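You operate a simulated robot arm through the tools that you are given. There is no shell and no other tool. Be economical: measure what you need, move in short steps, check, and stop when the job is done.

Carry out the task below with a simulated two-armed robot. There is one attempt and no reset: what you move stays moved.

Task
Uncover the grey motor's shaft and turn its line level.
Fine: first switch the motor off, swing both orange levers beside the cover clear and carry the yellow cover to the steel bench's clear corner.
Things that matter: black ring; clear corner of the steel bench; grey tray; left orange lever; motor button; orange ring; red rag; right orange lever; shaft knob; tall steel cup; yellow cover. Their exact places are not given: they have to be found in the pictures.

It is judged by the outcome, as a careful person would: the job done as asked, and still so three seconds after it is handed in. It fails if anything else is knocked over, pushed out of place, dropped, spilled or broken. Lids that push on must go on centred and level and be pressed home; caps that screw on are set level and turned clockwise until they are tight.

Robot
Two 7-joint arms with two-finger parallel grippers on one trunk, on a base that drives. Base frame: it is fixed to the floor where the robot stands at the start and does not move with it; the origin is under the middle of the robot, x ahead of it, y to its left, z up; the surface under the hand at the start is at about z = 0.832. Readings come in m, rad, newtons and seconds.
The left shoulder is at the start at [0.052, 0.171, 1.317], the right one opposite. With the tool pointing down near the work surface each hand reaches from about 0.1 to 0.78 m from the robot's upright axis, wherever it stands, measured 20 degrees to its own side. Places, roughly: black ring [-1.5, 0.25, 0.75]; clear corner of the steel bench [-1.2, 0.1, 0.8]; left orange lever [0.3, -0.1, 0.9]; motor button [0.5, -0.2, 0.9]; orange ring [-1.5, 0.25, 0.75]; red rag [-1.5, 0, 0.75]; right orange lever [0.2, -0.4, 0.9]; shaft knob [0.3, -0.2, 0.9]. Payload 4.4 kg a hand.
The TCP of each hand is the grasp point between the finger pads, 0.023 m short of the fingertips. In the tool frame z runs along the fingers and y along their closing line. The gripper opens to 0.094 m. The fingers are 0.038 m wide and 0.01 m thick; the gripper's body (0.054 by 0.096 m) begins 0.039 m behind the TCP.
Orientation is that of the tool frame in the base frame, as a unit quaternion [x, y, z, w]. With the fingers straight down and closing along the base's y, the tool's x points along the base's -x, its y along +y and its z along -z.

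Tools
- The arms move only by the tool apply_moves. It takes "left_plan", "right_plan" or both (then of equal length, played together; a hand with none holds still); each is a list of rows, each an object (a shift or turn left out is 0, a gripper value left out holds the last) with "rotation": the turn, a rotation vector about the base's x, y, z in rad, a list of three; "travel": the shift along the base's x, y, z in m, a list of three; "jaw": the opening, from 0 (shut) to 1 (fully open). In form: [{"rotation": [rx, ry, rz], "travel": [tx, ty, tz], "jaw": jaw}, ...]. A call has 1 to 20 rows; each row is the pose to reach, as a shift and turn from the pose commanded when the call began. Rows are played at 5 a second. More than 0.05 m and 0.15 rad between two rows, or a gripper value outside its range, and nothing of the call is played. Where a pose cannot be reached the arm comes as near as it can. A force on the tool above 80 N (or 10 N above the force at the start of the call, whichever is more), or a blocked arm, ends the call early, and 0.2 s more pass. Each finger travels about 0.072 m/s and halts on what it meets, pressing with about 25 N; the grip force reading is that of the motor and also rises with nothing between the fingers. The clock runs only during rows and for 0.2 s after the last one: add rows that repeat a pose to give the fingers time. It gives the time, the measured TCP pose, the force on the tool (base axes), the opening and the grip force at its end, in the units of the frame above (readings bear some noise), with the torque about the TCP (base axes, N m) and any sound that the robot's microphone picked up, and new pictures: "pictures" is both (left out), scene, wrist or none (wrist: the cameras of the hands that moved).
- Cameras (640 x 400 px; columns grow to the right, rows downward): "scene" is now at [0.1315, -0.0304, 1.4455]; the picture's right is [-0.40, -0.92, 0.00], its down [-0.68, 0.30, -0.67] and it looks along [0.62, -0.27, -0.74] (base axes); focal length 214 px, centre (320, 200). "left" rides on the left gripper at [0.086, -0.016, -0.075] in its tool frame; the picture's right is [0.18, 0.98, 0.00], its down [-0.58, 0.11, -0.81] and it looks along [-0.79, 0.15, 0.59] (tool axes); focal length 243 px, centre (320, 200). "right" rides on the right gripper at [0.087, 0.016, -0.075] in its tool frame; the picture's right is [-0.18, 0.98, 0.00], its down [-0.58, -0.11, -0.81] and it looks along [-0.79, -0.15, 0.59] (tool axes); focal length 243 px, centre (320, 200).
- move_column(by): slides the trunk up (or, below 0, down) by that many m; the arms and the scene camera ride with it, the base frame stays. It gives what a move gives, with no picture.
- base_move(legs): drives the robot by 1 to 6 legs, each [ahead, left, turn to the left] in m, m and rad, along the robot's own axes; the way and the turn of a leg run together, so that a leg with both is an arc; at most 1.5 m and 3.142 rad a leg. The arms and the cameras ride along, it lands a little off, and it stops where it bumps. It gives what a move gives, and a new picture of the scene camera.
- pan_tilt(pan, tilt): turns the head with the scene camera to pan (to the left, within 1.396 rad either way) and tilt (down, from -0.506 to 1.204), counted from straight ahead of the robot. It gives what a move gives, and a new picture of the scene camera.
- point_at(camera, pixels): there is no depth. For up to 12 entries [column, row, z] of the newest picture of that camera ("zoom" is the newest enlarged one), the place [x, y] in the base frame at which the ray of that pixel passes the height z, good to about 0.002 m. It takes no simulated time.
- inspect(camera, box): a new picture of the part [left, top, right, bottom] of that camera's present view, enlarged. It takes no simulated time.
- close_job(): hands the job in; it is judged then, once.

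Go step by step. Measure first, check grasps and placings, and put right what went wrong. The budget is 80 turns and 260 pictures, counting those below and the enlarged ones. Unless the task says otherwise, let go and move clear before handing in.

The tools are called after "Emit:" as a command line: name --argument value ..., lists and objects as JSON in quotes. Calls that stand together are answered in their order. apply_moves: Moves the arms, as the interface text tells. Its arguments: {"type":"object","properties":{"left_plan":{"type":"array","items":{"type":"object","properties":{"rotation":{"type":"array","items":{"type":"number"}},"travel":{"type":"array","items":{"type":"number"}},"jaw":{"type":"number"}}}},"right_plan":{"type":"array","items":{"type":"object","properties":{"rotation":{"type":"array","items":{"type":"number"}},"travel":{"type":"array","items":{"type":"number"}},"jaw":{"type":"number"}}}},"pictures":{"type":"string","enum":["both","scene","wrist","none"]}},"required":[]} The other tools are called the same way: move_column (by) slides the trunk up or down; base_move (legs) drives the base; pan_tilt (pan, tilt) turns the head that bears the scene camera; point_at (camera, pixels) gives the place at which the rays of pixels pass given heights; inspect (camera, box) takes an enlarged picture of a part of a camera's view; close_job () hands the job in.

At the start:

```text
time: 0.0
left_position: [0.4653, -0.0442, 1.2496]
left_tool_rot: [-0.007, 1.0, -0.024, 0.019]
left_wrist_force: [-7.1, 141.3, 227.7]
left_wrist_torque: [-15.68, 5.87, -4.01]
left_opening: 0.033
left_grasp_force: 0.0
right_position: [0.3203, -0.4299, 1.2541]
right_tool_rot: [0.03, 1.0, -0.005, 0.002]
right_wrist_force: [-0.8, 0.6, 0.0]
right_wrist_torque: [-0.01, -0.02, 0.0]
right_opening: 0.094
right_grasp_force: 0.0
trunk travel left (down, up): [-0.325, 0.063]
robot x, y, heading: [0.0007, -0.0025, 0.005]
head pan, tilt: [-0.415, 0.831]
```

scene: 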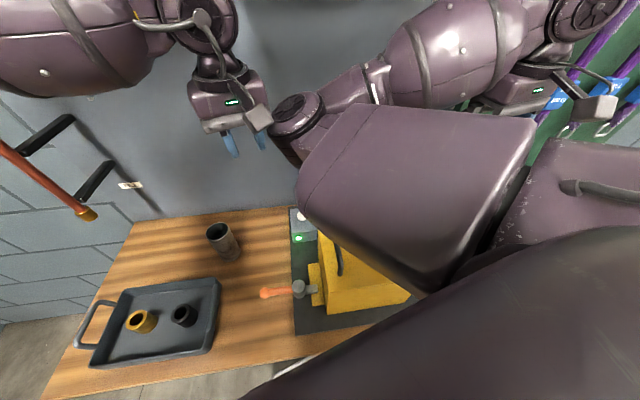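
right: 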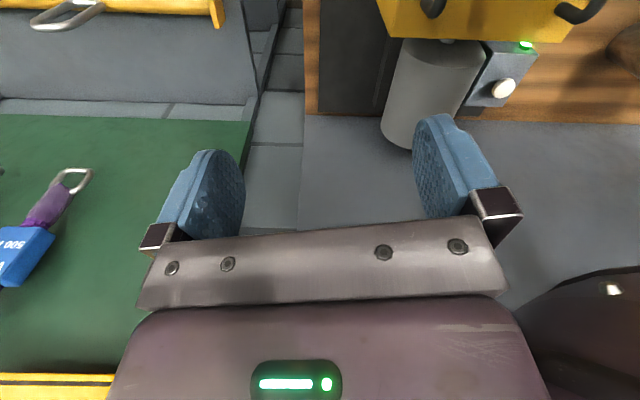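
left: 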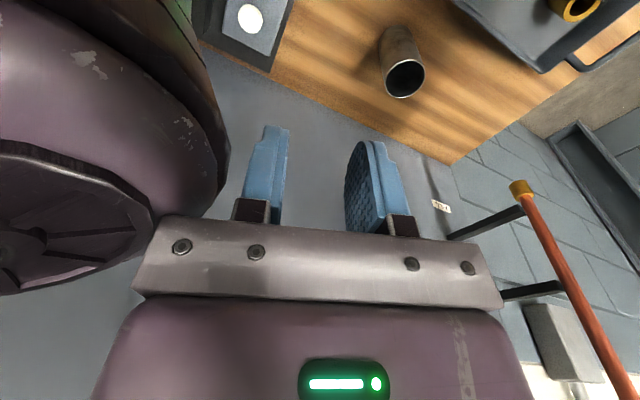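

The right arm hides most of the yellow cover (around 400,200), and the left wrist already reads a large force, so the two arms seem to be touching. I'll move the left hand away to its left and the right hand to the right.

Emit:
apply_moves --left_plan '[{"travel": [0, 0.03, 0]}, {"travel": [0, 0.07, 0]}, {"travel": [0, 0.11, 0]}, {"travel": [0, 0.15, 0]}, {"travel": [0, 0.19, 0]}]' --pictures "both"

```text
time: 1.2
left_position: [0.4663, 0.1461, 1.2502]
left_tool_rot: [-0.007, 1.0, -0.023, 0.02]
left_wrist_force: [1.1, 0.0, 0.4]
left_wrist_torque: [-0.05, 0.01, -0.01]
left_opening: 0.0938
left_grasp_force: 0.0
right_position: [0.318, -0.4298, 1.2541]
right_tool_rot: [0.033, 0.999, -0.006, 0.003]
right_wrist_force: [-0.6, 0.9, -0.5]
right_wrist_torque: [-0.02, -0.01, 0.01]
right_opening: 0.0941
right_grasp_force: 0.1
trunk travel left (down, up): [-0.325, 0.063]
robot x, y, heading: [0.0026, 0.0025, 0.001]
head pan, tilt: [-0.415, 0.831]
```

scene: 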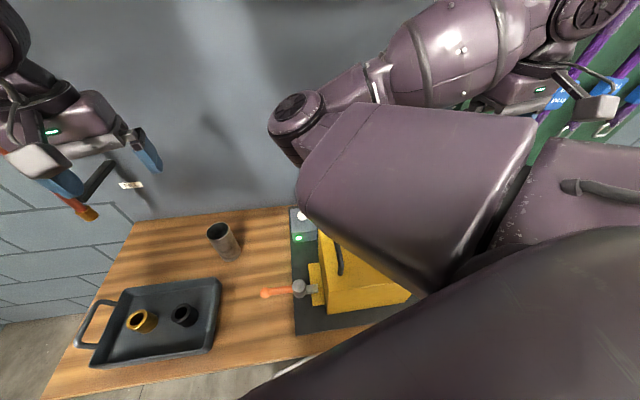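
left: 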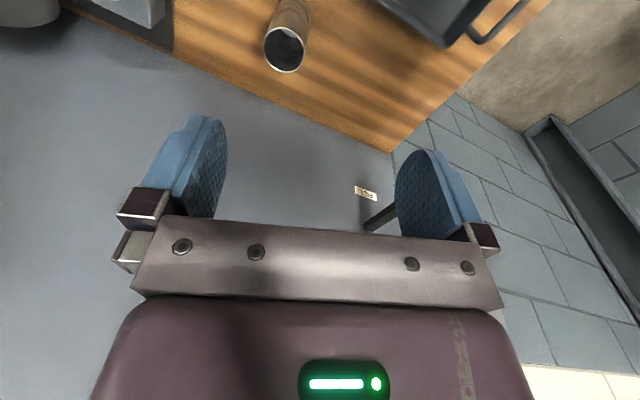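

The left arm is free now. I'll move the right hand outward and back so the scene camera can see past it.

Emit:
apply_moves --right_plan '[{"travel": [0, -0.04, 0]}, {"travel": [-0.02, -0.08, 0]}, {"travel": [-0.05, -0.11, 0]}, {"travel": [-0.08, -0.14, 0]}, {"travel": [-0.11, -0.17, 0]}, {"travel": [-0.14, -0.19, 0]}]' --pictures "scene"

Emit:
inspect --camera "right" --box '[0, 0, 640, 400]'

```text
time: 2.6
left_position: [0.4652, 0.1439, 1.2506]
left_tool_rot: [-0.008, 1.0, -0.023, 0.019]
left_wrist_force: [0.0, -0.4, 0.4]
left_wrist_torque: [0.02, 0.02, -0.01]
left_opening: 0.0939
left_grasp_force: 0.1
right_position: [0.1767, -0.6205, 1.2518]
right_tool_rot: [0.03, 1.0, -0.005, 0.002]
right_wrist_force: [-0.2, -0.9, -0.2]
right_wrist_torque: [0.01, -0.03, 0.03]
right_opening: 0.0939
right_grasp_force: 0.0
trunk travel left (down, up): [-0.325, 0.063]
robot x, y, heading: [-0.0029, -0.0003, -0.0]
head pan, tilt: [-0.415, 0.831]
```

scene: 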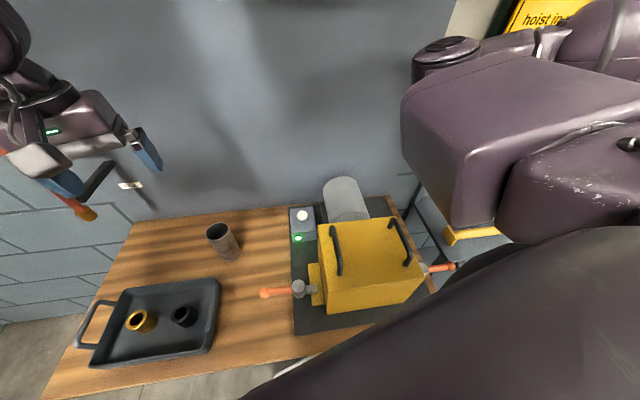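

```text
1.00 times, centred on (320, 200) of right (not enlarged: the box is as wide or as high as the picture)
```

zoom: 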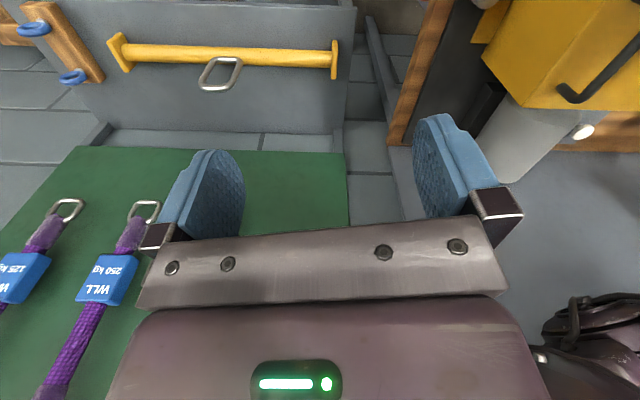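

Now the whole yellow cover (365,265), its two handles, the button (302,215), the left lever (280,290) and the right lever (440,268) are in view. I'll enlarge that part.

Emit:
inspect --camera "scene" --box '[250, 170, 470, 340]'

Emit:
point_at --camera "scene" --pixels '[[302, 215, 0.9], [298, 238, 0.9], [265, 293, 0.87], [298, 288, 0.87], [445, 268, 0.87], [428, 268, 0.87], [294, 333, 0.84], [329, 313, 0.84], [421, 302, 0.84], [318, 239, 1.0], [410, 272, 1.0], [222, 255, 0.832]]'

```text
2.35 times, centred on (360, 255) of scene
```

zoom: 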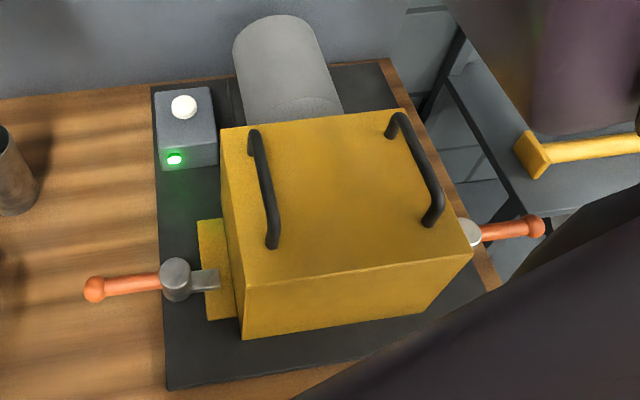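

```text
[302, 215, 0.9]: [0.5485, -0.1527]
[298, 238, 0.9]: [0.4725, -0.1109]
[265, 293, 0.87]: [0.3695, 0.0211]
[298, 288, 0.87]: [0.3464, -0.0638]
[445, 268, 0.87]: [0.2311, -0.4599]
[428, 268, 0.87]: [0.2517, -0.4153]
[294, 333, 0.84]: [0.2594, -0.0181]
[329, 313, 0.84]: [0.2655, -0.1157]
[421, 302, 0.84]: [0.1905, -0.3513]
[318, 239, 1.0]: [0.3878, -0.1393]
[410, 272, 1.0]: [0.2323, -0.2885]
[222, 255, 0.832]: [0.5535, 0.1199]
```

The cover is turned about 17° against my axes, and I need heights. I'll enlarge the switch box and each lever.

Emit:
inspect --camera "scene" --box '[280, 195, 344, 235]'

Emit:
inspect --camera "scene" --box '[250, 255, 346, 315]'

Emit:
inspect --camera "scene" --box '[380, 240, 476, 300]'

Emit:
point_at --camera "scene" --pixels '[[328.5, 291, 0.84], [328.5, 291, 0.9], [328.5, 291, 0.95], [328.5, 291, 1.0], [327, 313.7, 0.84], [318, 226, 0.95], [424.5, 277, 0.95], [398, 217, 0.95], [303, 223, 0.9]]'

```text
10.00 times, centred on (312, 215) of scene
```

zoom: 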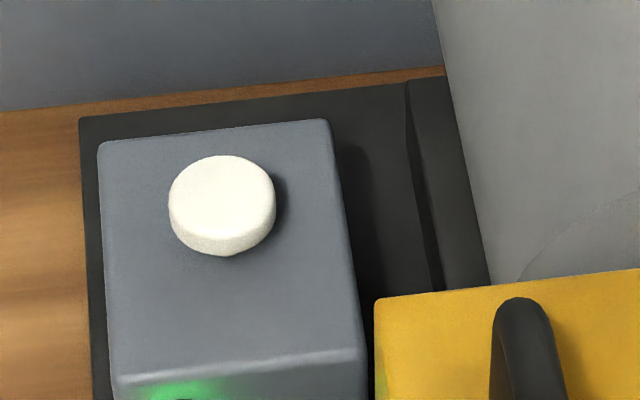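

```text
6.67 times, centred on (298, 285) of scene
```

zoom: 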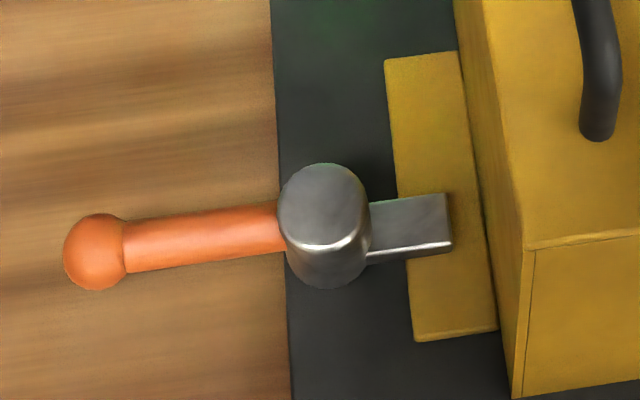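

```text
6.67 times, centred on (428, 270) of scene
```

zoom: 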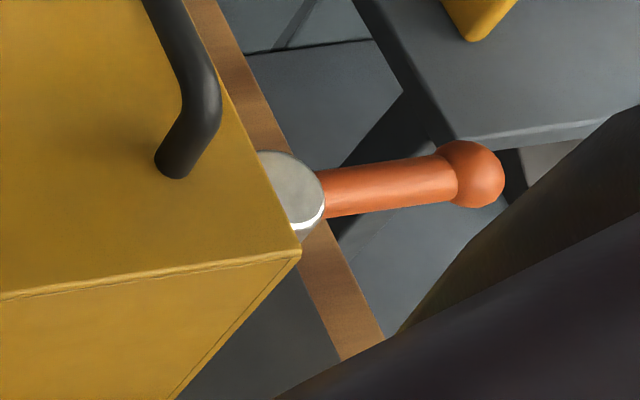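

```text
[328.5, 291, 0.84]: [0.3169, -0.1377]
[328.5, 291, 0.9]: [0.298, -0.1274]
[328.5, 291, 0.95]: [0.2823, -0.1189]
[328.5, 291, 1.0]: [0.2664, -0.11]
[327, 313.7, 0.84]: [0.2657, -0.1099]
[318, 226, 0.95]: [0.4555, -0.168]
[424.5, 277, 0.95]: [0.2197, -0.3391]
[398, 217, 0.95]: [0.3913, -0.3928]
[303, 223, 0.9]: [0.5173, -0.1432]
```

Comparing edges puts the cover top at z≈1.0. Next I'll get the cover's top corners and handles, the switch box height and the lever parts.

Emit:
inspect --camera "scene" --box '[280, 215, 328, 245]'

Emit:
point_at --camera "scene" --pixels '[[317.9, 225.2, 1.0], [424.7, 277.6, 1.0], [395.3, 215.4, 1.0], [332, 226, 1.03], [339.5, 274, 1.01], [391, 222, 1.03], [408, 264, 1.01], [302.2, 213, 0.9], [298.5, 279, 0.88], [298.5, 279, 0.9], [264.5, 293, 0.87], [451, 266, 0.87]]'

Emit:
point_at --camera "scene" --pixels '[[291.8, 233, 0.88], [291.8, 233, 0.9], [291.8, 233, 0.92], [292, 242.2, 0.842], [302.2, 213, 0.92], [302.2, 213, 0.94], [298.5, 281, 0.88], [298.5, 296, 0.842], [298.5, 281, 0.9], [311.5, 264, 0.85], [421, 266, 0.88], [451, 266, 0.88]]'

```text
13.33 times, centred on (304, 230) of scene
```

zoom: 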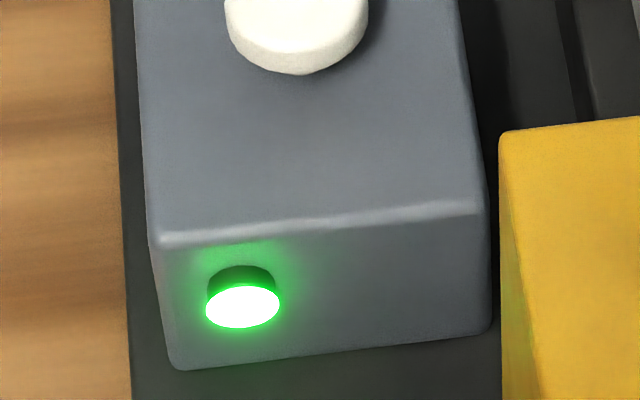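

```text
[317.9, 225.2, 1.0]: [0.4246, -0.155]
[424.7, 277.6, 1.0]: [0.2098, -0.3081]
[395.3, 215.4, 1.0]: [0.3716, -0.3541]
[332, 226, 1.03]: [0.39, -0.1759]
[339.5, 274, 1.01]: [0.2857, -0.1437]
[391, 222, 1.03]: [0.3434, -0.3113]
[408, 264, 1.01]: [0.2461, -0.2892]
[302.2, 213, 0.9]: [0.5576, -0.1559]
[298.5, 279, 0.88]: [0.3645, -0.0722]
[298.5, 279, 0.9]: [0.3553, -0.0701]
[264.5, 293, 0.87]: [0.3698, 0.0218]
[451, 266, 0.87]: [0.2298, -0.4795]
```

```text
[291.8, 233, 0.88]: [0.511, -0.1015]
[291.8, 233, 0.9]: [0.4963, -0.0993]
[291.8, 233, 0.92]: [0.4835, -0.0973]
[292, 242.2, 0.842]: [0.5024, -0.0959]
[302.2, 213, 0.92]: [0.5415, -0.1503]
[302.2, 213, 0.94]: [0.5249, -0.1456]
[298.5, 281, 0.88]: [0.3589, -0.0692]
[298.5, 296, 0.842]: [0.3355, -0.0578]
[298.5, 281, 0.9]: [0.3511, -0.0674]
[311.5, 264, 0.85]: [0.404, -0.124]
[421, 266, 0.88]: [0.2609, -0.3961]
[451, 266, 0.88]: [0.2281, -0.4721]
```

The switch box top is at z≈0.89, with its button at about (0.549,-0.154). I'll shut the left hand, turn its camera away from the cover and hover it over the button.

Emit:
apply_moves --left_plan '[{"travel": [0.01, -0.037, 0], "rotation": [0, 0, -0.1], "jaw": 0}, {"travel": [0.02, -0.074, 0], "rotation": [0, 0, -0.2]}, {"travel": [0.03, -0.111, 0], "rotation": [0, 0, -0.3]}, {"travel": [0.04, -0.148, 0], "rotation": [0, 0, -0.4]}, {"travel": [0.05, -0.185, 0], "rotation": [0, 0, -0.5]}, {"travel": [0.06, -0.222, 0], "rotation": [0, 0, -0.6]}, {"travel": [0.07, -0.26, 0], "rotation": [0, 0, -0.7]}, {"travel": [0.084, -0.298, 0], "rotation": [0, 0, -0.8]}, {"travel": [0.084, -0.298, -0.04], "rotation": [0, 0, -0.8]}, {"travel": [0.084, -0.298, -0.08], "rotation": [0, 0, -0.8]}, {"travel": [0.084, -0.298, -0.12], "rotation": [0, 0, -0.8]}, {"travel": [0.084, -0.298, -0.16], "rotation": [0, 0, -0.8]}, {"travel": [0.084, -0.298, -0.2], "rotation": [0, 0, -0.8]}, {"travel": [0.084, -0.298, -0.25], "rotation": [0, 0, -0.8]}]'

```text
time: 5.6
left_position: [0.5512, -0.1521, 0.996]
left_tool_rot: [0.383, 0.923, -0.029, 0.009]
left_wrist_force: [-0.1, 0.1, 0.1]
left_wrist_torque: [0.0, -0.01, 0.01]
left_opening: 0.0
left_grasp_force: 24.7
right_position: [0.1788, -0.6192, 1.2515]
right_tool_rot: [0.03, 1.0, -0.005, 0.001]
right_wrist_force: [1.2, 0.0, 0.2]
right_wrist_torque: [-0.01, 0.01, 0.01]
right_opening: 0.0938
right_grasp_force: 0.1
trunk travel left (down, up): [-0.325, 0.063]
robot x, y, heading: [-0.0007, 0.0013, 0.002]
head pan, tilt: [-0.415, 0.831]
```

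scene: 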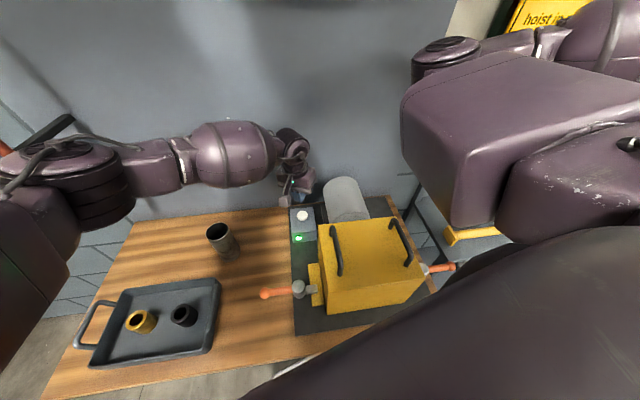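
left: 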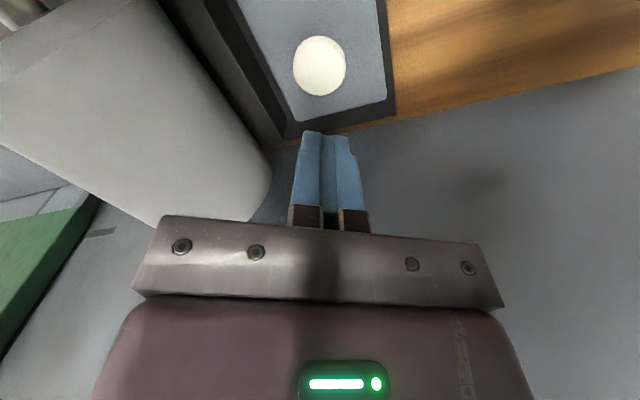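

In the left wrist picture the button is at (319,66). I'll cross-check its position from this camera.

Emit:
point_at --camera "left" --pixels '[[319, 66, 0.89], [319, 66, 0.9], [319, 66, 0.91], [319, 66, 0.93]]'

Emit:
point_at --camera "scene" --pixels '[[302.2, 214.5, 0.89], [302.2, 214.5, 0.9], [302.2, 214.5, 0.91], [302.2, 214.5, 0.93]]'

```text
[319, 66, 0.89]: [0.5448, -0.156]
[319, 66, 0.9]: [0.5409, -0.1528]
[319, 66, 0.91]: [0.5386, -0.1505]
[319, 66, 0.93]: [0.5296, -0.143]
```

```text
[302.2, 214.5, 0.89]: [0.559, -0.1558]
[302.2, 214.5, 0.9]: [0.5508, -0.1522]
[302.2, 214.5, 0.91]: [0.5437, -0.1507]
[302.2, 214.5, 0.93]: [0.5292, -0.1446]
```

The two rays agree near (0.538,-0.149) at z≈0.915. I'll shift there and press down in small steps.

Emit:
apply_moves --left_plan '[{"travel": [-0.012, 0.004, -0.02]}, {"travel": [-0.012, 0.004, -0.045]}, {"travel": [-0.012, 0.004, -0.052]}, {"travel": [-0.012, 0.004, -0.058]}, {"travel": [-0.012, 0.004, -0.062]}, {"travel": [-0.012, 0.004, -0.066]}]'

```text
time: 7.0
left_position: [0.5387, -0.1471, 0.9341]
left_tool_rot: [0.383, 0.923, -0.028, 0.009]
left_wrist_force: [0.0, 0.9, 2.1]
left_wrist_torque: [0.03, -0.01, 0.0]
left_opening: 0.0
left_grasp_force: 25.3
right_position: [0.1776, -0.6186, 1.252]
right_tool_rot: [0.03, 1.0, -0.005, 0.002]
right_wrist_force: [0.3, 0.7, 0.7]
right_wrist_torque: [0.01, 0.03, -0.03]
right_opening: 0.0938
right_grasp_force: 0.1
trunk travel left (down, up): [-0.325, 0.063]
robot x, y, heading: [0.0013, 0.0008, 0.001]
head pan, tilt: [-0.415, 0.831]
```

scene: 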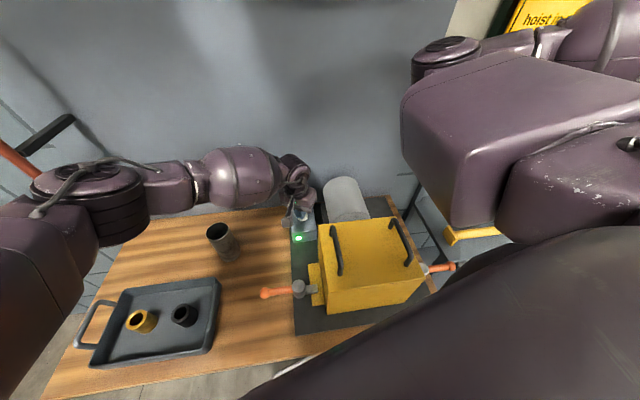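
left: 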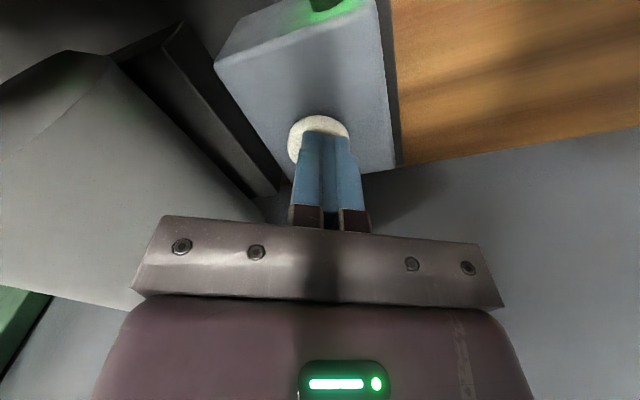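

The fingertips (322,130) are on the button with about 2 N, and the light is still green. I'll press a few millimetres more and then come back up.

Emit:
apply_moves --left_plan '[{"travel": [0, 0, -0.003]}, {"travel": [0, 0, -0.006]}, {"travel": [0, 0, -0.009]}]'

```text
time: 7.8
left_position: [0.5379, -0.1474, 0.9275]
left_tool_rot: [0.383, 0.923, -0.028, 0.011]
left_wrist_force: [-0.8, 8.1, 33.5]
left_wrist_torque: [0.37, 0.14, -0.04]
left_opening: 0.0
left_grasp_force: 25.1
right_position: [0.1775, -0.6175, 1.2544]
right_tool_rot: [0.03, 1.0, -0.006, 0.002]
right_wrist_force: [-0.2, 0.0, -0.6]
right_wrist_torque: [0.0, -0.01, 0.0]
right_opening: 0.0942
right_grasp_force: 0.0
trunk travel left (down, up): [-0.325, 0.063]
robot x, y, heading: [0.0015, -0.0001, -0.001]
head pan, tilt: [-0.415, 0.831]
heard: click
```

scene: 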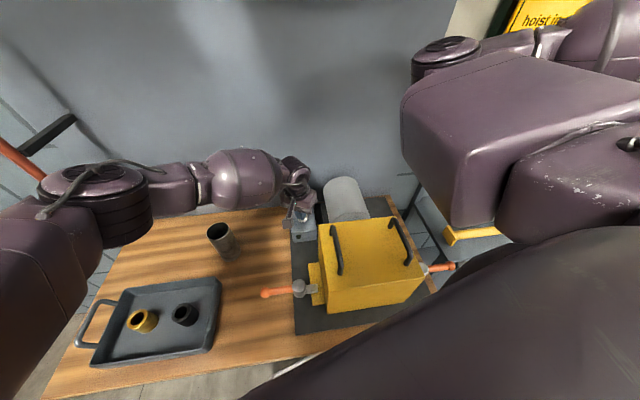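
left: 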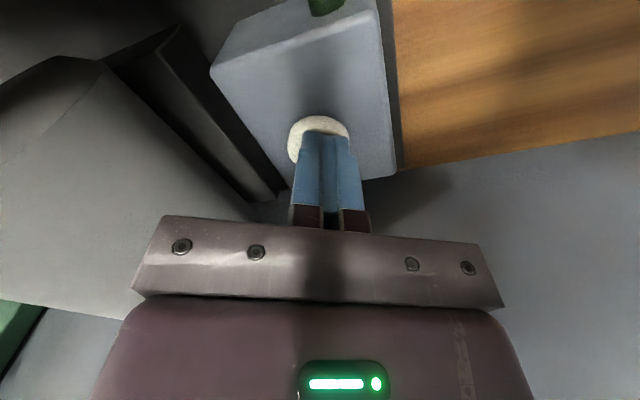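

There was a click and the green light is out, so the motor is off. I'll lift away and look at the left lever with the wrist camera.

Emit:
apply_moves --left_plan '[{"travel": [0, 0, 0.05]}, {"travel": [0, 0, 0.1]}, {"travel": [0, 0, 0.14]}, {"travel": [-0.03, 0.035, 0.14], "rotation": [0, 0, -0.1]}, {"travel": [-0.06, 0.07, 0.14], "rotation": [0, 0, -0.2]}, {"travel": [-0.09, 0.105, 0.14], "rotation": [0, 0, -0.3]}, {"travel": [-0.12, 0.14, 0.14], "rotation": [0, 0, -0.4]}, {"travel": [-0.148, 0.177, 0.14], "rotation": [0, 0, -0.5]}]'

```text
time: 9.6
left_position: [0.3921, 0.0328, 1.0666]
left_tool_rot: [0.599, 0.8, -0.03, 0.002]
left_wrist_force: [-0.4, 0.3, 0.4]
left_wrist_torque: [-0.02, -0.01, 0.01]
left_opening: 0.0
left_grasp_force: 24.8
right_position: [0.1773, -0.6181, 1.2542]
right_tool_rot: [0.031, 1.0, -0.006, 0.001]
right_wrist_force: [-0.6, -0.2, 0.3]
right_wrist_torque: [-0.02, -0.03, -0.04]
right_opening: 0.0938
right_grasp_force: 0.1
trunk travel left (down, up): [-0.325, 0.063]
robot x, y, heading: [-0.0007, 0.0004, 0.0]
head pan, tilt: [-0.415, 0.831]
```

scene: 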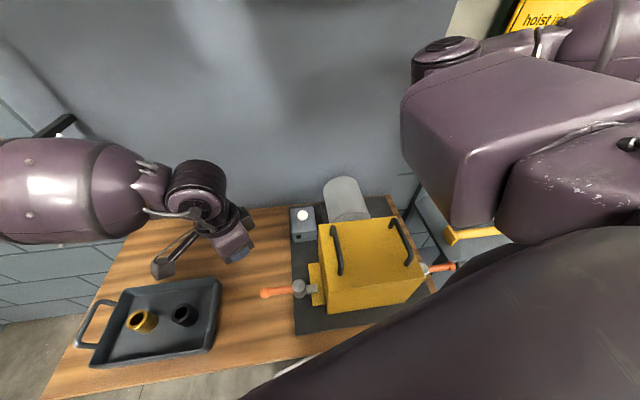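
left: 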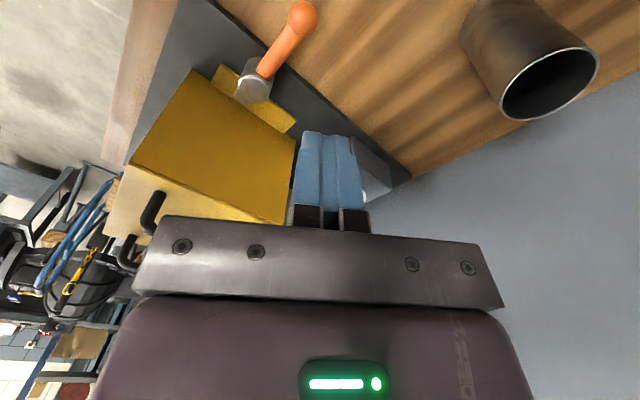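

The ball shows at (301,18) and the pivot top at (253,92) in the left picture. I'll triangulate both with the scene camera.

Emit:
point_at --camera "left" --pixels '[[301, 18, 0.86], [301, 18, 0.88], [301, 18, 0.9], [253, 94, 0.87], [253, 94, 0.89], [253, 94, 0.91]]'

Emit:
point_at --camera "scene" --pixels '[[264.5, 293, 0.86], [264.5, 293, 0.88], [264.5, 293, 0.9], [298.5, 283, 0.87], [298.5, 283, 0.89], [298.5, 283, 0.91]]'

Emit:
inspect --camera "left" --box '[200, 0, 360, 100]'

```text
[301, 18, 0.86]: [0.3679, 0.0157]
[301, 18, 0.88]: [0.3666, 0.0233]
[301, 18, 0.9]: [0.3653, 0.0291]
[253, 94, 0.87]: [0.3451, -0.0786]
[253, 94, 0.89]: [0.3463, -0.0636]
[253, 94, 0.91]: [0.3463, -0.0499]
```

```text
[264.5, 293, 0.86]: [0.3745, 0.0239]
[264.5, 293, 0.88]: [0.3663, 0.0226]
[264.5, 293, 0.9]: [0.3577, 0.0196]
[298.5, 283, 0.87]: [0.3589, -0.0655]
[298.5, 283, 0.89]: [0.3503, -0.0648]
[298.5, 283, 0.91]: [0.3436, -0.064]
```

```text
4.00 times, centred on (280, 50) of left
```

zoom: 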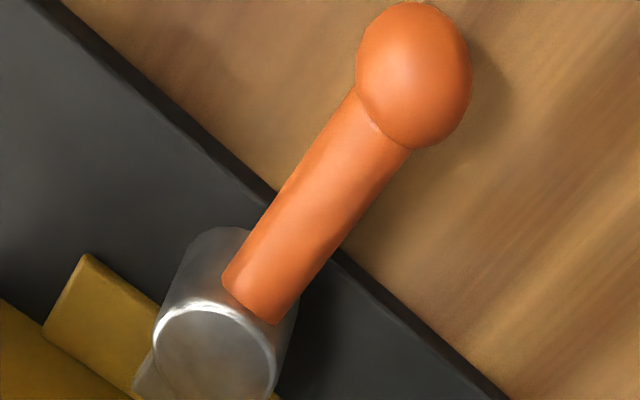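

That puts the ball at (0.366,0.023,0.88) and the pivot at (0.348,-0.065). I'll lower the shut fingers behind the handle and check before swinging it toward the front.

Emit:
apply_moves --left_plan '[{"travel": [0.0, -0.02, -0.04]}, {"travel": [0.001, -0.041, -0.08]}, {"travel": [0.001, -0.041, -0.12]}, {"travel": [0.001, -0.041, -0.155]}, {"travel": [0.001, -0.041, -0.182]}]'

```text
time: 10.8
left_position: [0.393, -0.0126, 0.8827]
left_tool_rot: [0.599, 0.8, -0.029, 0.001]
left_wrist_force: [-0.3, -0.5, 0.5]
left_wrist_torque: [0.02, -0.03, -0.03]
left_opening: 0.0
left_grasp_force: 25.6
right_position: [0.178, -0.6186, 1.2533]
right_tool_rot: [0.031, 1.0, -0.005, 0.002]
right_wrist_force: [0.4, -0.6, -0.2]
right_wrist_torque: [0.01, 0.0, -0.02]
right_opening: 0.094
right_grasp_force: 0.1
trunk travel left (down, up): [-0.325, 0.063]
robot x, y, heading: [0.0018, 0.001, 0.002]
head pan, tilt: [-0.415, 0.831]
```

scene: 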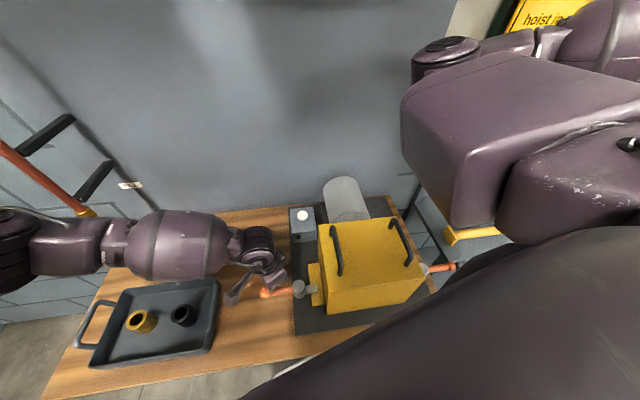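
left: 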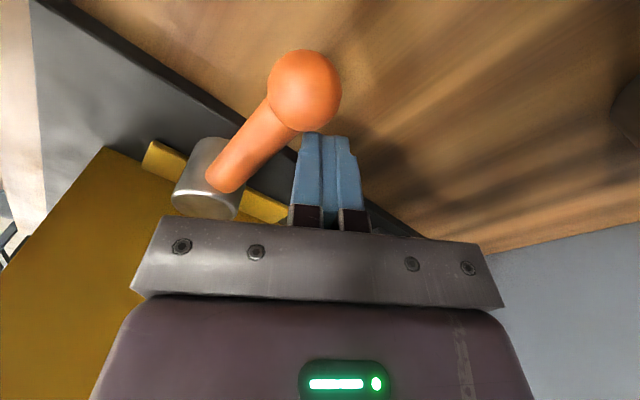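

The fingers (325,140) stand just behind the handle with no contact. I'll swing the lever in an arc toward the front.

Emit:
apply_moves --left_plan '[{"travel": [-0.012, 0.007, 0]}, {"travel": [-0.02, 0.01, 0], "rotation": [0, 0, 0.12]}, {"travel": [-0.028, 0.0135, 0], "rotation": [0, 0, 0.24]}, {"travel": [-0.037, 0.0148, 0], "rotation": [0, 0, 0.36]}, {"travel": [-0.046, 0.0156, 0], "rotation": [0, 0, 0.48]}, {"travel": [-0.055, 0.0145, 0], "rotation": [0, 0, 0.6]}, {"travel": [-0.0636, 0.013, 0], "rotation": [0, 0, 0.72]}, {"travel": [-0.072, 0.0095, 0], "rotation": [0, 0, 0.84]}, {"travel": [-0.08, 0.006, 0], "rotation": [0, 0, 0.96]}, {"travel": [-0.087, 0.0005, 0], "rotation": [0, 0, 1.08]}, {"travel": [-0.0938, -0.005, 0], "rotation": [0, 0, 1.2]}, {"travel": [-0.099, -0.012, 0], "rotation": [0, 0, 1.32]}, {"travel": [-0.1044, -0.0193, 0], "rotation": [0, 0, 1.44]}]'

```text
time: 11.5
left_position: [0.3902, -0.0072, 0.8846]
left_tool_rot: [0.538, 0.843, -0.021, 0.021]
left_wrist_force: [29.0, -13.6, -18.9]
left_wrist_torque: [-0.24, -0.14, -0.1]
left_opening: 0.0001
left_grasp_force: 25.1
right_position: [0.1809, -0.6226, 1.2512]
right_tool_rot: [0.031, 0.999, -0.006, 0.0]
right_wrist_force: [-0.1, 0.1, -0.7]
right_wrist_torque: [-0.03, -0.03, -0.02]
right_opening: 0.0938
right_grasp_force: 0.0
trunk travel left (down, up): [-0.325, 0.063]
robot x, y, heading: [0.0014, 0.0013, 0.002]
head pan, tilt: [-0.415, 0.831]
stopped in row 3 (left hand): the force on the tool passed its limit at 86 N (the readings are from after the stop); the commanded pose is now the measured one
```

scene: 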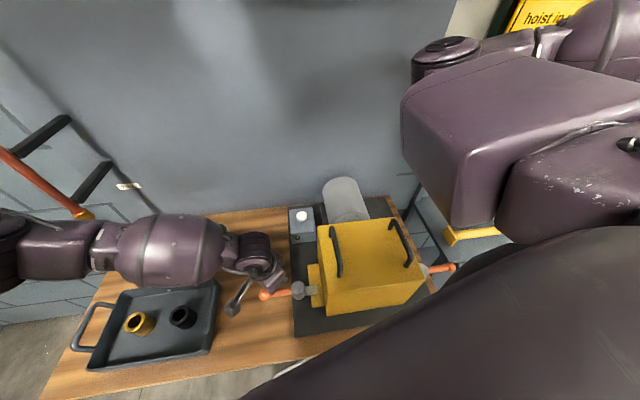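
left: 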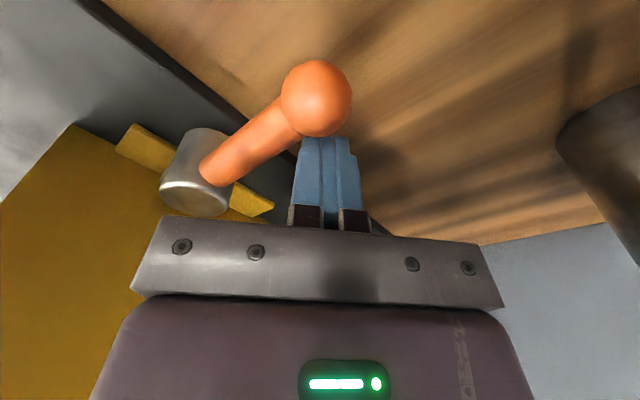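

The lever resisted at 86 N toward the front and nothing else moved, so it must swing the other way, toward the back. I'll lift over and put the fingers on the handle's front side.

Emit:
apply_moves --left_plan '[{"travel": [0.008, -0.002, 0]}, {"travel": [0.008, -0.002, 0.04]}, {"travel": [0.008, 0.0, 0.085]}, {"travel": [-0.03, 0.008, 0.085]}, {"travel": [-0.065, 0.012, 0.085]}, {"travel": [-0.065, 0.012, 0.04]}, {"travel": [-0.065, 0.012, -0.002]}]'

```text
time: 13.1
left_position: [0.3198, 0.0071, 0.8831]
left_tool_rot: [0.538, 0.842, -0.025, 0.016]
left_wrist_force: [-0.1, -0.6, 0.2]
left_wrist_torque: [0.0, 0.01, -0.04]
left_opening: 0.0
left_grasp_force: 25.0
right_position: [0.1789, -0.6205, 1.2529]
right_tool_rot: [0.03, 1.0, -0.005, 0.002]
right_wrist_force: [0.4, 0.3, -0.5]
right_wrist_torque: [-0.01, 0.0, 0.03]
right_opening: 0.094
right_grasp_force: 0.0
trunk travel left (down, up): [-0.325, 0.063]
robot x, y, heading: [0.0021, 0.0022, -0.0]
head pan, tilt: [-0.415, 0.831]
```

scene: 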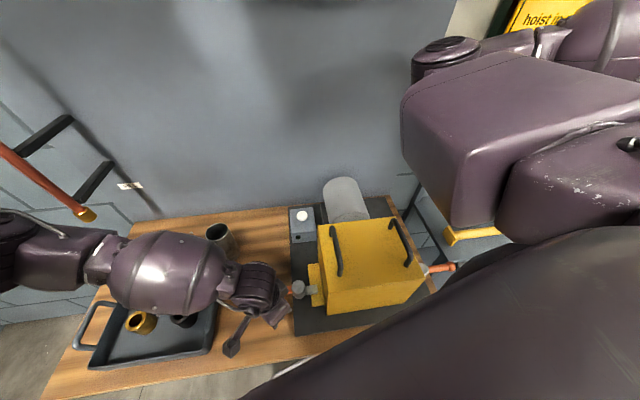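
left: 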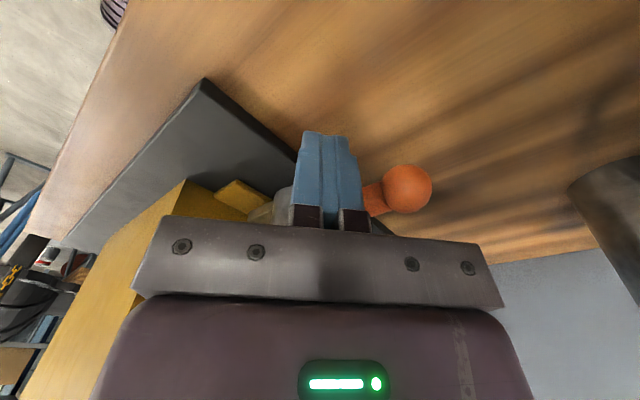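

The fingers are in front of the handle. I'll push it in an arc toward the back.

Emit:
apply_moves --left_plan '[{"travel": [0.012, -0.003, 0]}, {"travel": [0.02, -0.004, 0]}, {"travel": [0.03, -0.003, 0]}, {"travel": [0.038, -0.004, 0]}, {"travel": [0.047, -0.006, 0], "rotation": [0, 0, -0.06]}, {"travel": [0.0554, -0.009, 0], "rotation": [0, 0, -0.12]}, {"travel": [0.063, -0.013, 0], "rotation": [0, 0, -0.18]}, {"travel": [0.0707, -0.018, 0], "rotation": [0, 0, -0.24]}, {"travel": [0.077, -0.024, 0], "rotation": [0, 0, -0.3]}, {"travel": [0.083, -0.031, 0], "rotation": [0, 0, -0.36]}, {"travel": [0.088, -0.039, 0], "rotation": [0, 0, -0.42]}, {"travel": [0.092, -0.047, 0], "rotation": [0, 0, -0.48]}, {"travel": [0.095, -0.056, 0], "rotation": [0, 0, -0.54]}, {"travel": [0.0964, -0.064, 0], "rotation": [0, 0, -0.6]}]'

```text
time: 16.1
left_position: [0.4116, -0.0478, 0.8834]
left_tool_rot: [0.743, 0.668, -0.029, 0.009]
left_wrist_force: [0.5, 0.5, 0.1]
left_wrist_torque: [-0.01, 0.01, 0.04]
left_opening: 0.0
left_grasp_force: 25.2
left hand out of reach, approached as far as the arm can: row 14
right_position: [0.1792, -0.6197, 1.2544]
right_tool_rot: [0.031, 1.0, -0.007, 0.001]
right_wrist_force: [0.5, 0.3, 0.0]
right_wrist_torque: [-0.03, -0.01, 0.0]
right_opening: 0.0941
right_grasp_force: 0.0
trunk travel left (down, up): [-0.325, 0.063]
robot x, y, heading: [0.0026, 0.0047, -0.002]
head pan, tilt: [-0.415, 0.831]
```

scene: 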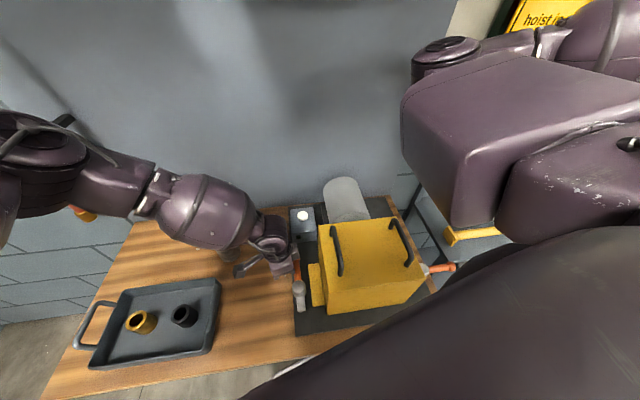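
left: 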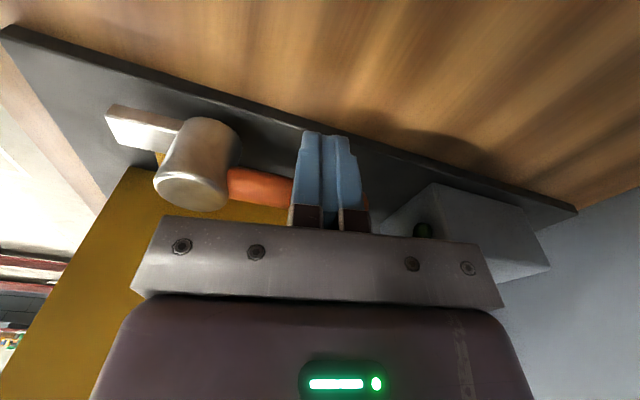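

The left lever has swung about 85°, its bar now lies along the plate and off the tab (300,295). I'll retract the left hand and bring the right hand, turned, above the right lever for a look.

Emit:
apply_moves --left_plan '[{"travel": [0, 0.02, 0]}, {"travel": [0, 0.02, 0.05]}, {"travel": [0, 0.02, 0.1]}, {"travel": [0, 0.02, 0.15]}, {"travel": [0, 0.02, 0.2], "rotation": [0, 0, 0.14]}, {"travel": [0, 0.05, 0.24], "rotation": [0, 0, 0.28]}, {"travel": [0, 0.09, 0.28], "rotation": [0, 0, 0.42]}, {"travel": [0, 0.13, 0.3], "rotation": [0, 0, 0.56]}, {"travel": [0, 0.17, 0.3], "rotation": [0, 0, 0.7]}, {"travel": [0, 0.2, 0.3], "rotation": [0, 0, 0.84]}, {"travel": [0, 0.2, 0.3], "rotation": [0, 0, 0.98]}, {"travel": [0, 0.2, 0.3], "rotation": [0, 0, 1.12]}, {"travel": [0, 0.2, 0.3], "rotation": [0, 0, 1.26]}, {"travel": [0, 0.2, 0.3], "rotation": [0, 0, 1.4]}]' --right_plan '[{"rotation": [0, 0, 0.14], "jaw": 0}, {"rotation": [0, 0, 0.28]}, {"rotation": [0, 0, 0.42]}, {"rotation": [0, 0, 0.56]}, {"rotation": [0, 0, 0.7]}, {"rotation": [0, 0, 0.84]}, {"rotation": [0, 0, 0.98]}, {"rotation": [0, 0, 1.1]}, {"travel": [0.01, 0.04, 0], "rotation": [0, 0, 1.1]}, {"travel": [0.01, 0.08, 0], "rotation": [0, 0, 1.1]}, {"travel": [0.015, 0.12, -0.04], "rotation": [0, 0, 1.1]}, {"travel": [0.02, 0.15, -0.08], "rotation": [0, 0, 1.1]}, {"travel": [0.026, 0.16, -0.12], "rotation": [0, 0, 1.1]}, {"travel": [0.026, 0.17, -0.16], "rotation": [0, 0, 1.1]}]'

```text
refused: row 7 steps farther than a row can; nothing moved
```

A diagonal step was too long, so I'll split those steps finer.

Emit:
apply_moves --left_plan '[{"travel": [0, 0.02, 0]}, {"travel": [0, 0.02, 0.05]}, {"travel": [0, 0.02, 0.1]}, {"travel": [0, 0.02, 0.15]}, {"travel": [0, 0.02, 0.2], "rotation": [0, 0, 0.14]}, {"travel": [0, 0.05, 0.23], "rotation": [0, 0, 0.28]}, {"travel": [0, 0.08, 0.26], "rotation": [0, 0, 0.42]}, {"travel": [0, 0.11, 0.29], "rotation": [0, 0, 0.56]}, {"travel": [0, 0.15, 0.3], "rotation": [0, 0, 0.7]}, {"travel": [0, 0.18, 0.3], "rotation": [0, 0, 0.84]}, {"travel": [0, 0.2, 0.3], "rotation": [0, 0, 0.98]}, {"travel": [0, 0.2, 0.3], "rotation": [0, 0, 1.12]}, {"travel": [0, 0.2, 0.3], "rotation": [0, 0, 1.26]}, {"travel": [0, 0.2, 0.3], "rotation": [0, 0, 1.4]}]' --right_plan '[{"rotation": [0, 0, 0.14], "jaw": 0}, {"rotation": [0, 0, 0.28]}, {"rotation": [0, 0, 0.42]}, {"rotation": [0, 0, 0.56]}, {"rotation": [0, 0, 0.7]}, {"rotation": [0, 0, 0.84]}, {"rotation": [0, 0, 0.98]}, {"rotation": [0, 0, 1.1]}, {"travel": [0.01, 0.04, 0], "rotation": [0, 0, 1.1]}, {"travel": [0.01, 0.08, 0], "rotation": [0, 0, 1.1]}, {"travel": [0.015, 0.11, -0.03], "rotation": [0, 0, 1.1]}, {"travel": [0.02, 0.14, -0.06], "rotation": [0, 0, 1.1]}, {"travel": [0.026, 0.16, -0.1], "rotation": [0, 0, 1.1]}, {"travel": [0.026, 0.17, -0.14], "rotation": [0, 0, 1.1]}]'

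```text
time: 19.1
left_position: [0.4131, 0.1526, 1.1825]
left_tool_rot: [0.136, 0.99, -0.015, 0.026]
left_wrist_force: [-0.3, 0.4, 0.0]
left_wrist_torque: [0.02, -0.02, 0.02]
left_opening: 0.0002
left_grasp_force: 24.8
left hand out of reach, approached as far as the arm can: row 4
right_position: [0.1946, -0.4951, 1.2047]
right_tool_rot: [-0.496, 0.868, -0.003, 0.005]
right_wrist_force: [-0.3, 0.0, 0.0]
right_wrist_torque: [0.0, 0.01, 0.0]
right_opening: 0.0003
right_grasp_force: 25.5
right hand out of reach, approached as far as the arm can: row 12, 13, 14
trunk travel left (down, up): [-0.325, 0.063]
robot x, y, heading: [0.0026, -0.0041, 0.001]
head pan, tilt: [-0.415, 0.831]
```

scene: 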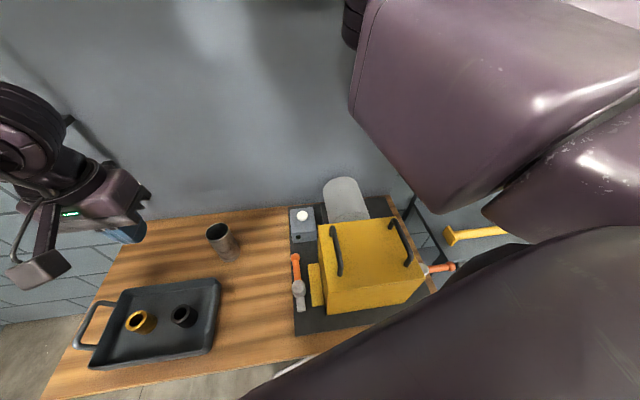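
right: 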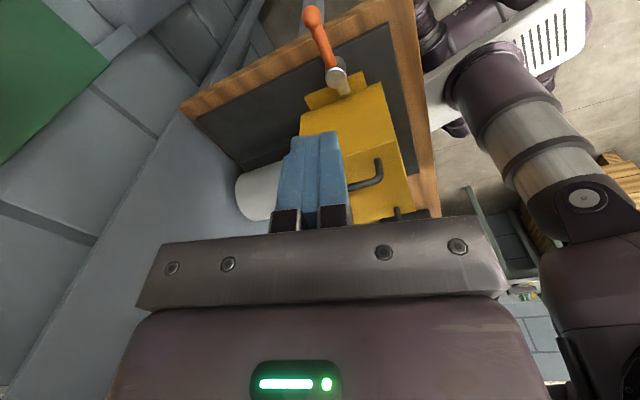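
left: 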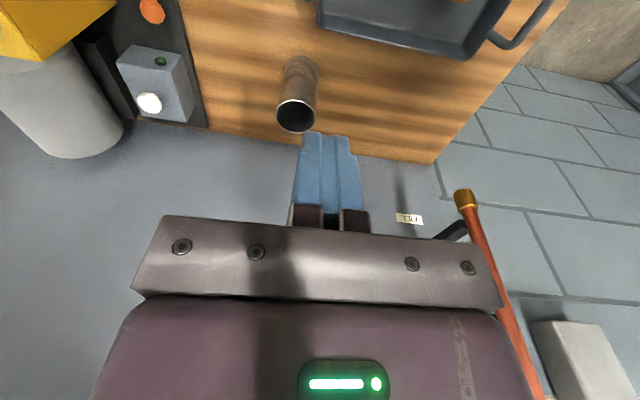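

The left lever and cup are fine, but the right hand is cramped this close to the robot. I'll back the base up 0.2 m, which will help with the cover too.

Emit:
base_move --legs '[[-0.2, 0, 0]]'

```text
time: 20.7
left_position: [0.2115, 0.1512, 1.1837]
left_tool_rot: [0.138, 0.99, -0.014, 0.026]
left_wrist_force: [0.2, 0.8, 0.6]
left_wrist_torque: [-0.01, -0.01, 0.01]
left_opening: 0.0
left_grasp_force: 25.2
right_position: [-0.0065, -0.4955, 1.2038]
right_tool_rot: [-0.496, 0.868, -0.003, 0.004]
right_wrist_force: [0.3, -0.5, 0.5]
right_wrist_torque: [0.01, 0.0, -0.02]
right_opening: 0.0
right_grasp_force: 24.4
trunk travel left (down, up): [-0.325, 0.063]
robot x, y, heading: [-0.1975, 0.0033, 0.002]
head pan, tilt: [-0.415, 0.831]
```

scene: 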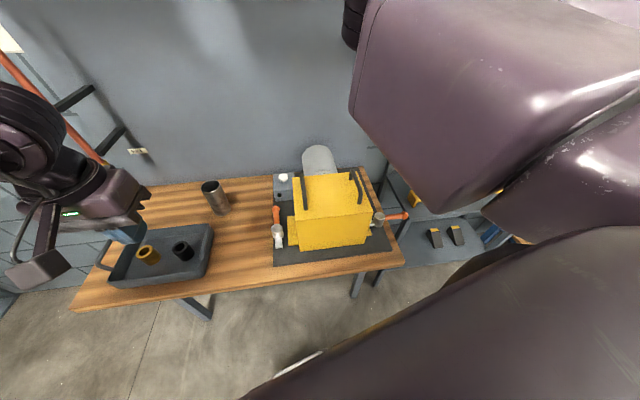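

The view is clear again. I'll bring the right hand forward to hover in front of the right lever handle.

Emit:
apply_moves --right_plan '[{"travel": [0.04, 0.015, 0]}, {"travel": [0.08, 0.03, 0]}, {"travel": [0.12, 0.045, 0]}, {"travel": [0.16, 0.06, -0.01]}, {"travel": [0.18, 0.062, -0.05]}, {"travel": [0.185, 0.062, -0.1]}, {"travel": [0.185, 0.062, -0.15]}]'

```text
refused: row 6 steps farther than a row can; nothing moved
```

Emit:
apply_moves --right_plan '[{"travel": [0.04, 0.015, 0]}, {"travel": [0.08, 0.03, 0]}, {"travel": [0.12, 0.045, 0]}, {"travel": [0.16, 0.06, -0.01]}, {"travel": [0.185, 0.062, -0.05]}, {"travel": [0.185, 0.062, -0.09]}, {"travel": [0.185, 0.062, -0.13]}, {"travel": [0.185, 0.062, -0.15]}]'

```text
time: 22.1
left_position: [0.2124, 0.1513, 1.1837]
left_tool_rot: [0.139, 0.99, -0.016, 0.025]
left_wrist_force: [-0.4, -0.5, -1.0]
left_wrist_torque: [0.01, 0.0, 0.03]
left_opening: 0.0
left_grasp_force: 25.4
right_position: [0.1568, -0.4802, 1.143]
right_tool_rot: [-0.42, 0.907, -0.02, 0.037]
right_wrist_force: [-0.5, -0.4, -0.1]
right_wrist_torque: [-0.02, 0.01, 0.0]
right_opening: 0.0
right_grasp_force: 24.7
trunk travel left (down, up): [-0.325, 0.063]
robot x, y, heading: [-0.1989, 0.0025, -0.007]
head pan, tilt: [-0.415, 0.831]
stopped in row 7 (right hand): the arm was blocked; the commanded pose is now the measured one
```

scene: 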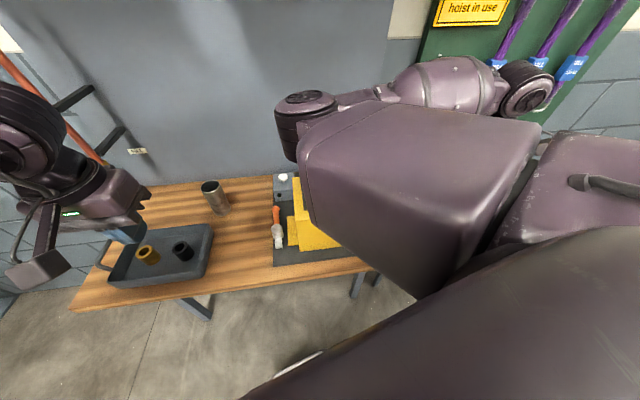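
right: 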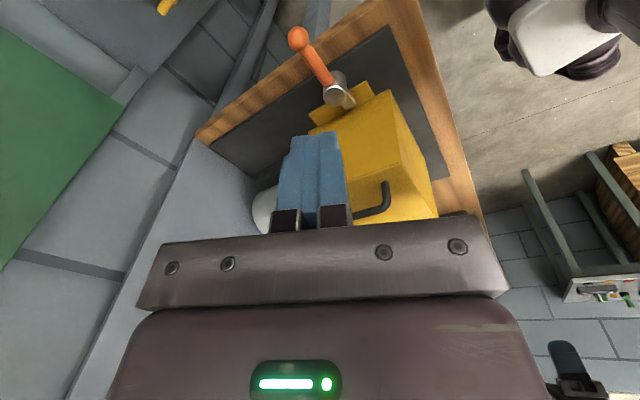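

The right arm folds its elbow inward, and turning the hand that way blocked it. I'll turn it back to its natural yaw, with the camera toward the robot, which should also clear the cover.

Emit:
apply_moves --right_plan '[{"travel": [0, 0, 0.02], "rotation": [0, 0, -0.14]}, {"travel": [0, 0, 0.03], "rotation": [0, 0, -0.28]}, {"travel": [0, 0, 0.03], "rotation": [0, 0, -0.42]}, {"travel": [0, 0, 0.03], "rotation": [0, 0, -0.56]}, {"travel": [0, 0, 0.03], "rotation": [0, 0, -0.7]}, {"travel": [0, 0, 0.03], "rotation": [0, 0, -0.84]}, {"travel": [0, 0, 0.03], "rotation": [0, 0, -0.98]}, {"travel": [0, 0, 0.03], "rotation": [0, 0, -1.1]}]'

```text
time: 23.9
left_position: [0.2133, 0.1503, 1.1834]
left_tool_rot: [0.138, 0.99, -0.015, 0.025]
left_wrist_force: [-0.6, 0.7, 0.6]
left_wrist_torque: [0.04, 0.01, 0.01]
left_opening: 0.0
left_grasp_force: 24.6
right_position: [0.156, -0.4816, 1.1748]
right_tool_rot: [0.124, 0.991, -0.029, 0.028]
right_wrist_force: [0.9, -1.0, -0.6]
right_wrist_torque: [-0.02, -0.01, 0.01]
right_opening: 0.0002
right_grasp_force: 24.7
trunk travel left (down, up): [-0.325, 0.063]
robot x, y, heading: [-0.2001, 0.0002, -0.004]
head pan, tilt: [-0.415, 0.831]
```

scene: 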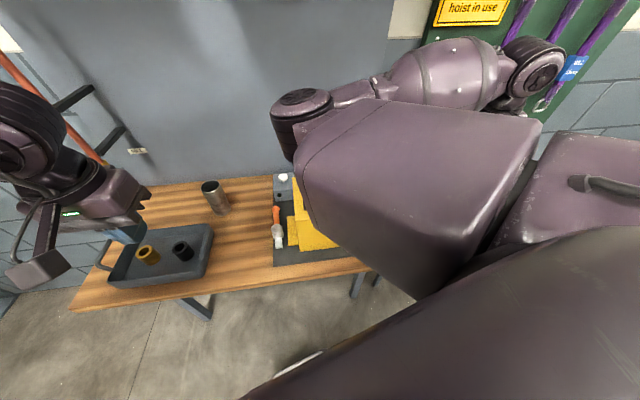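
right: 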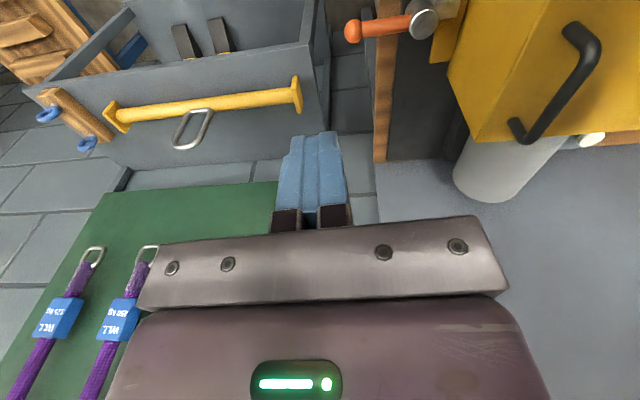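

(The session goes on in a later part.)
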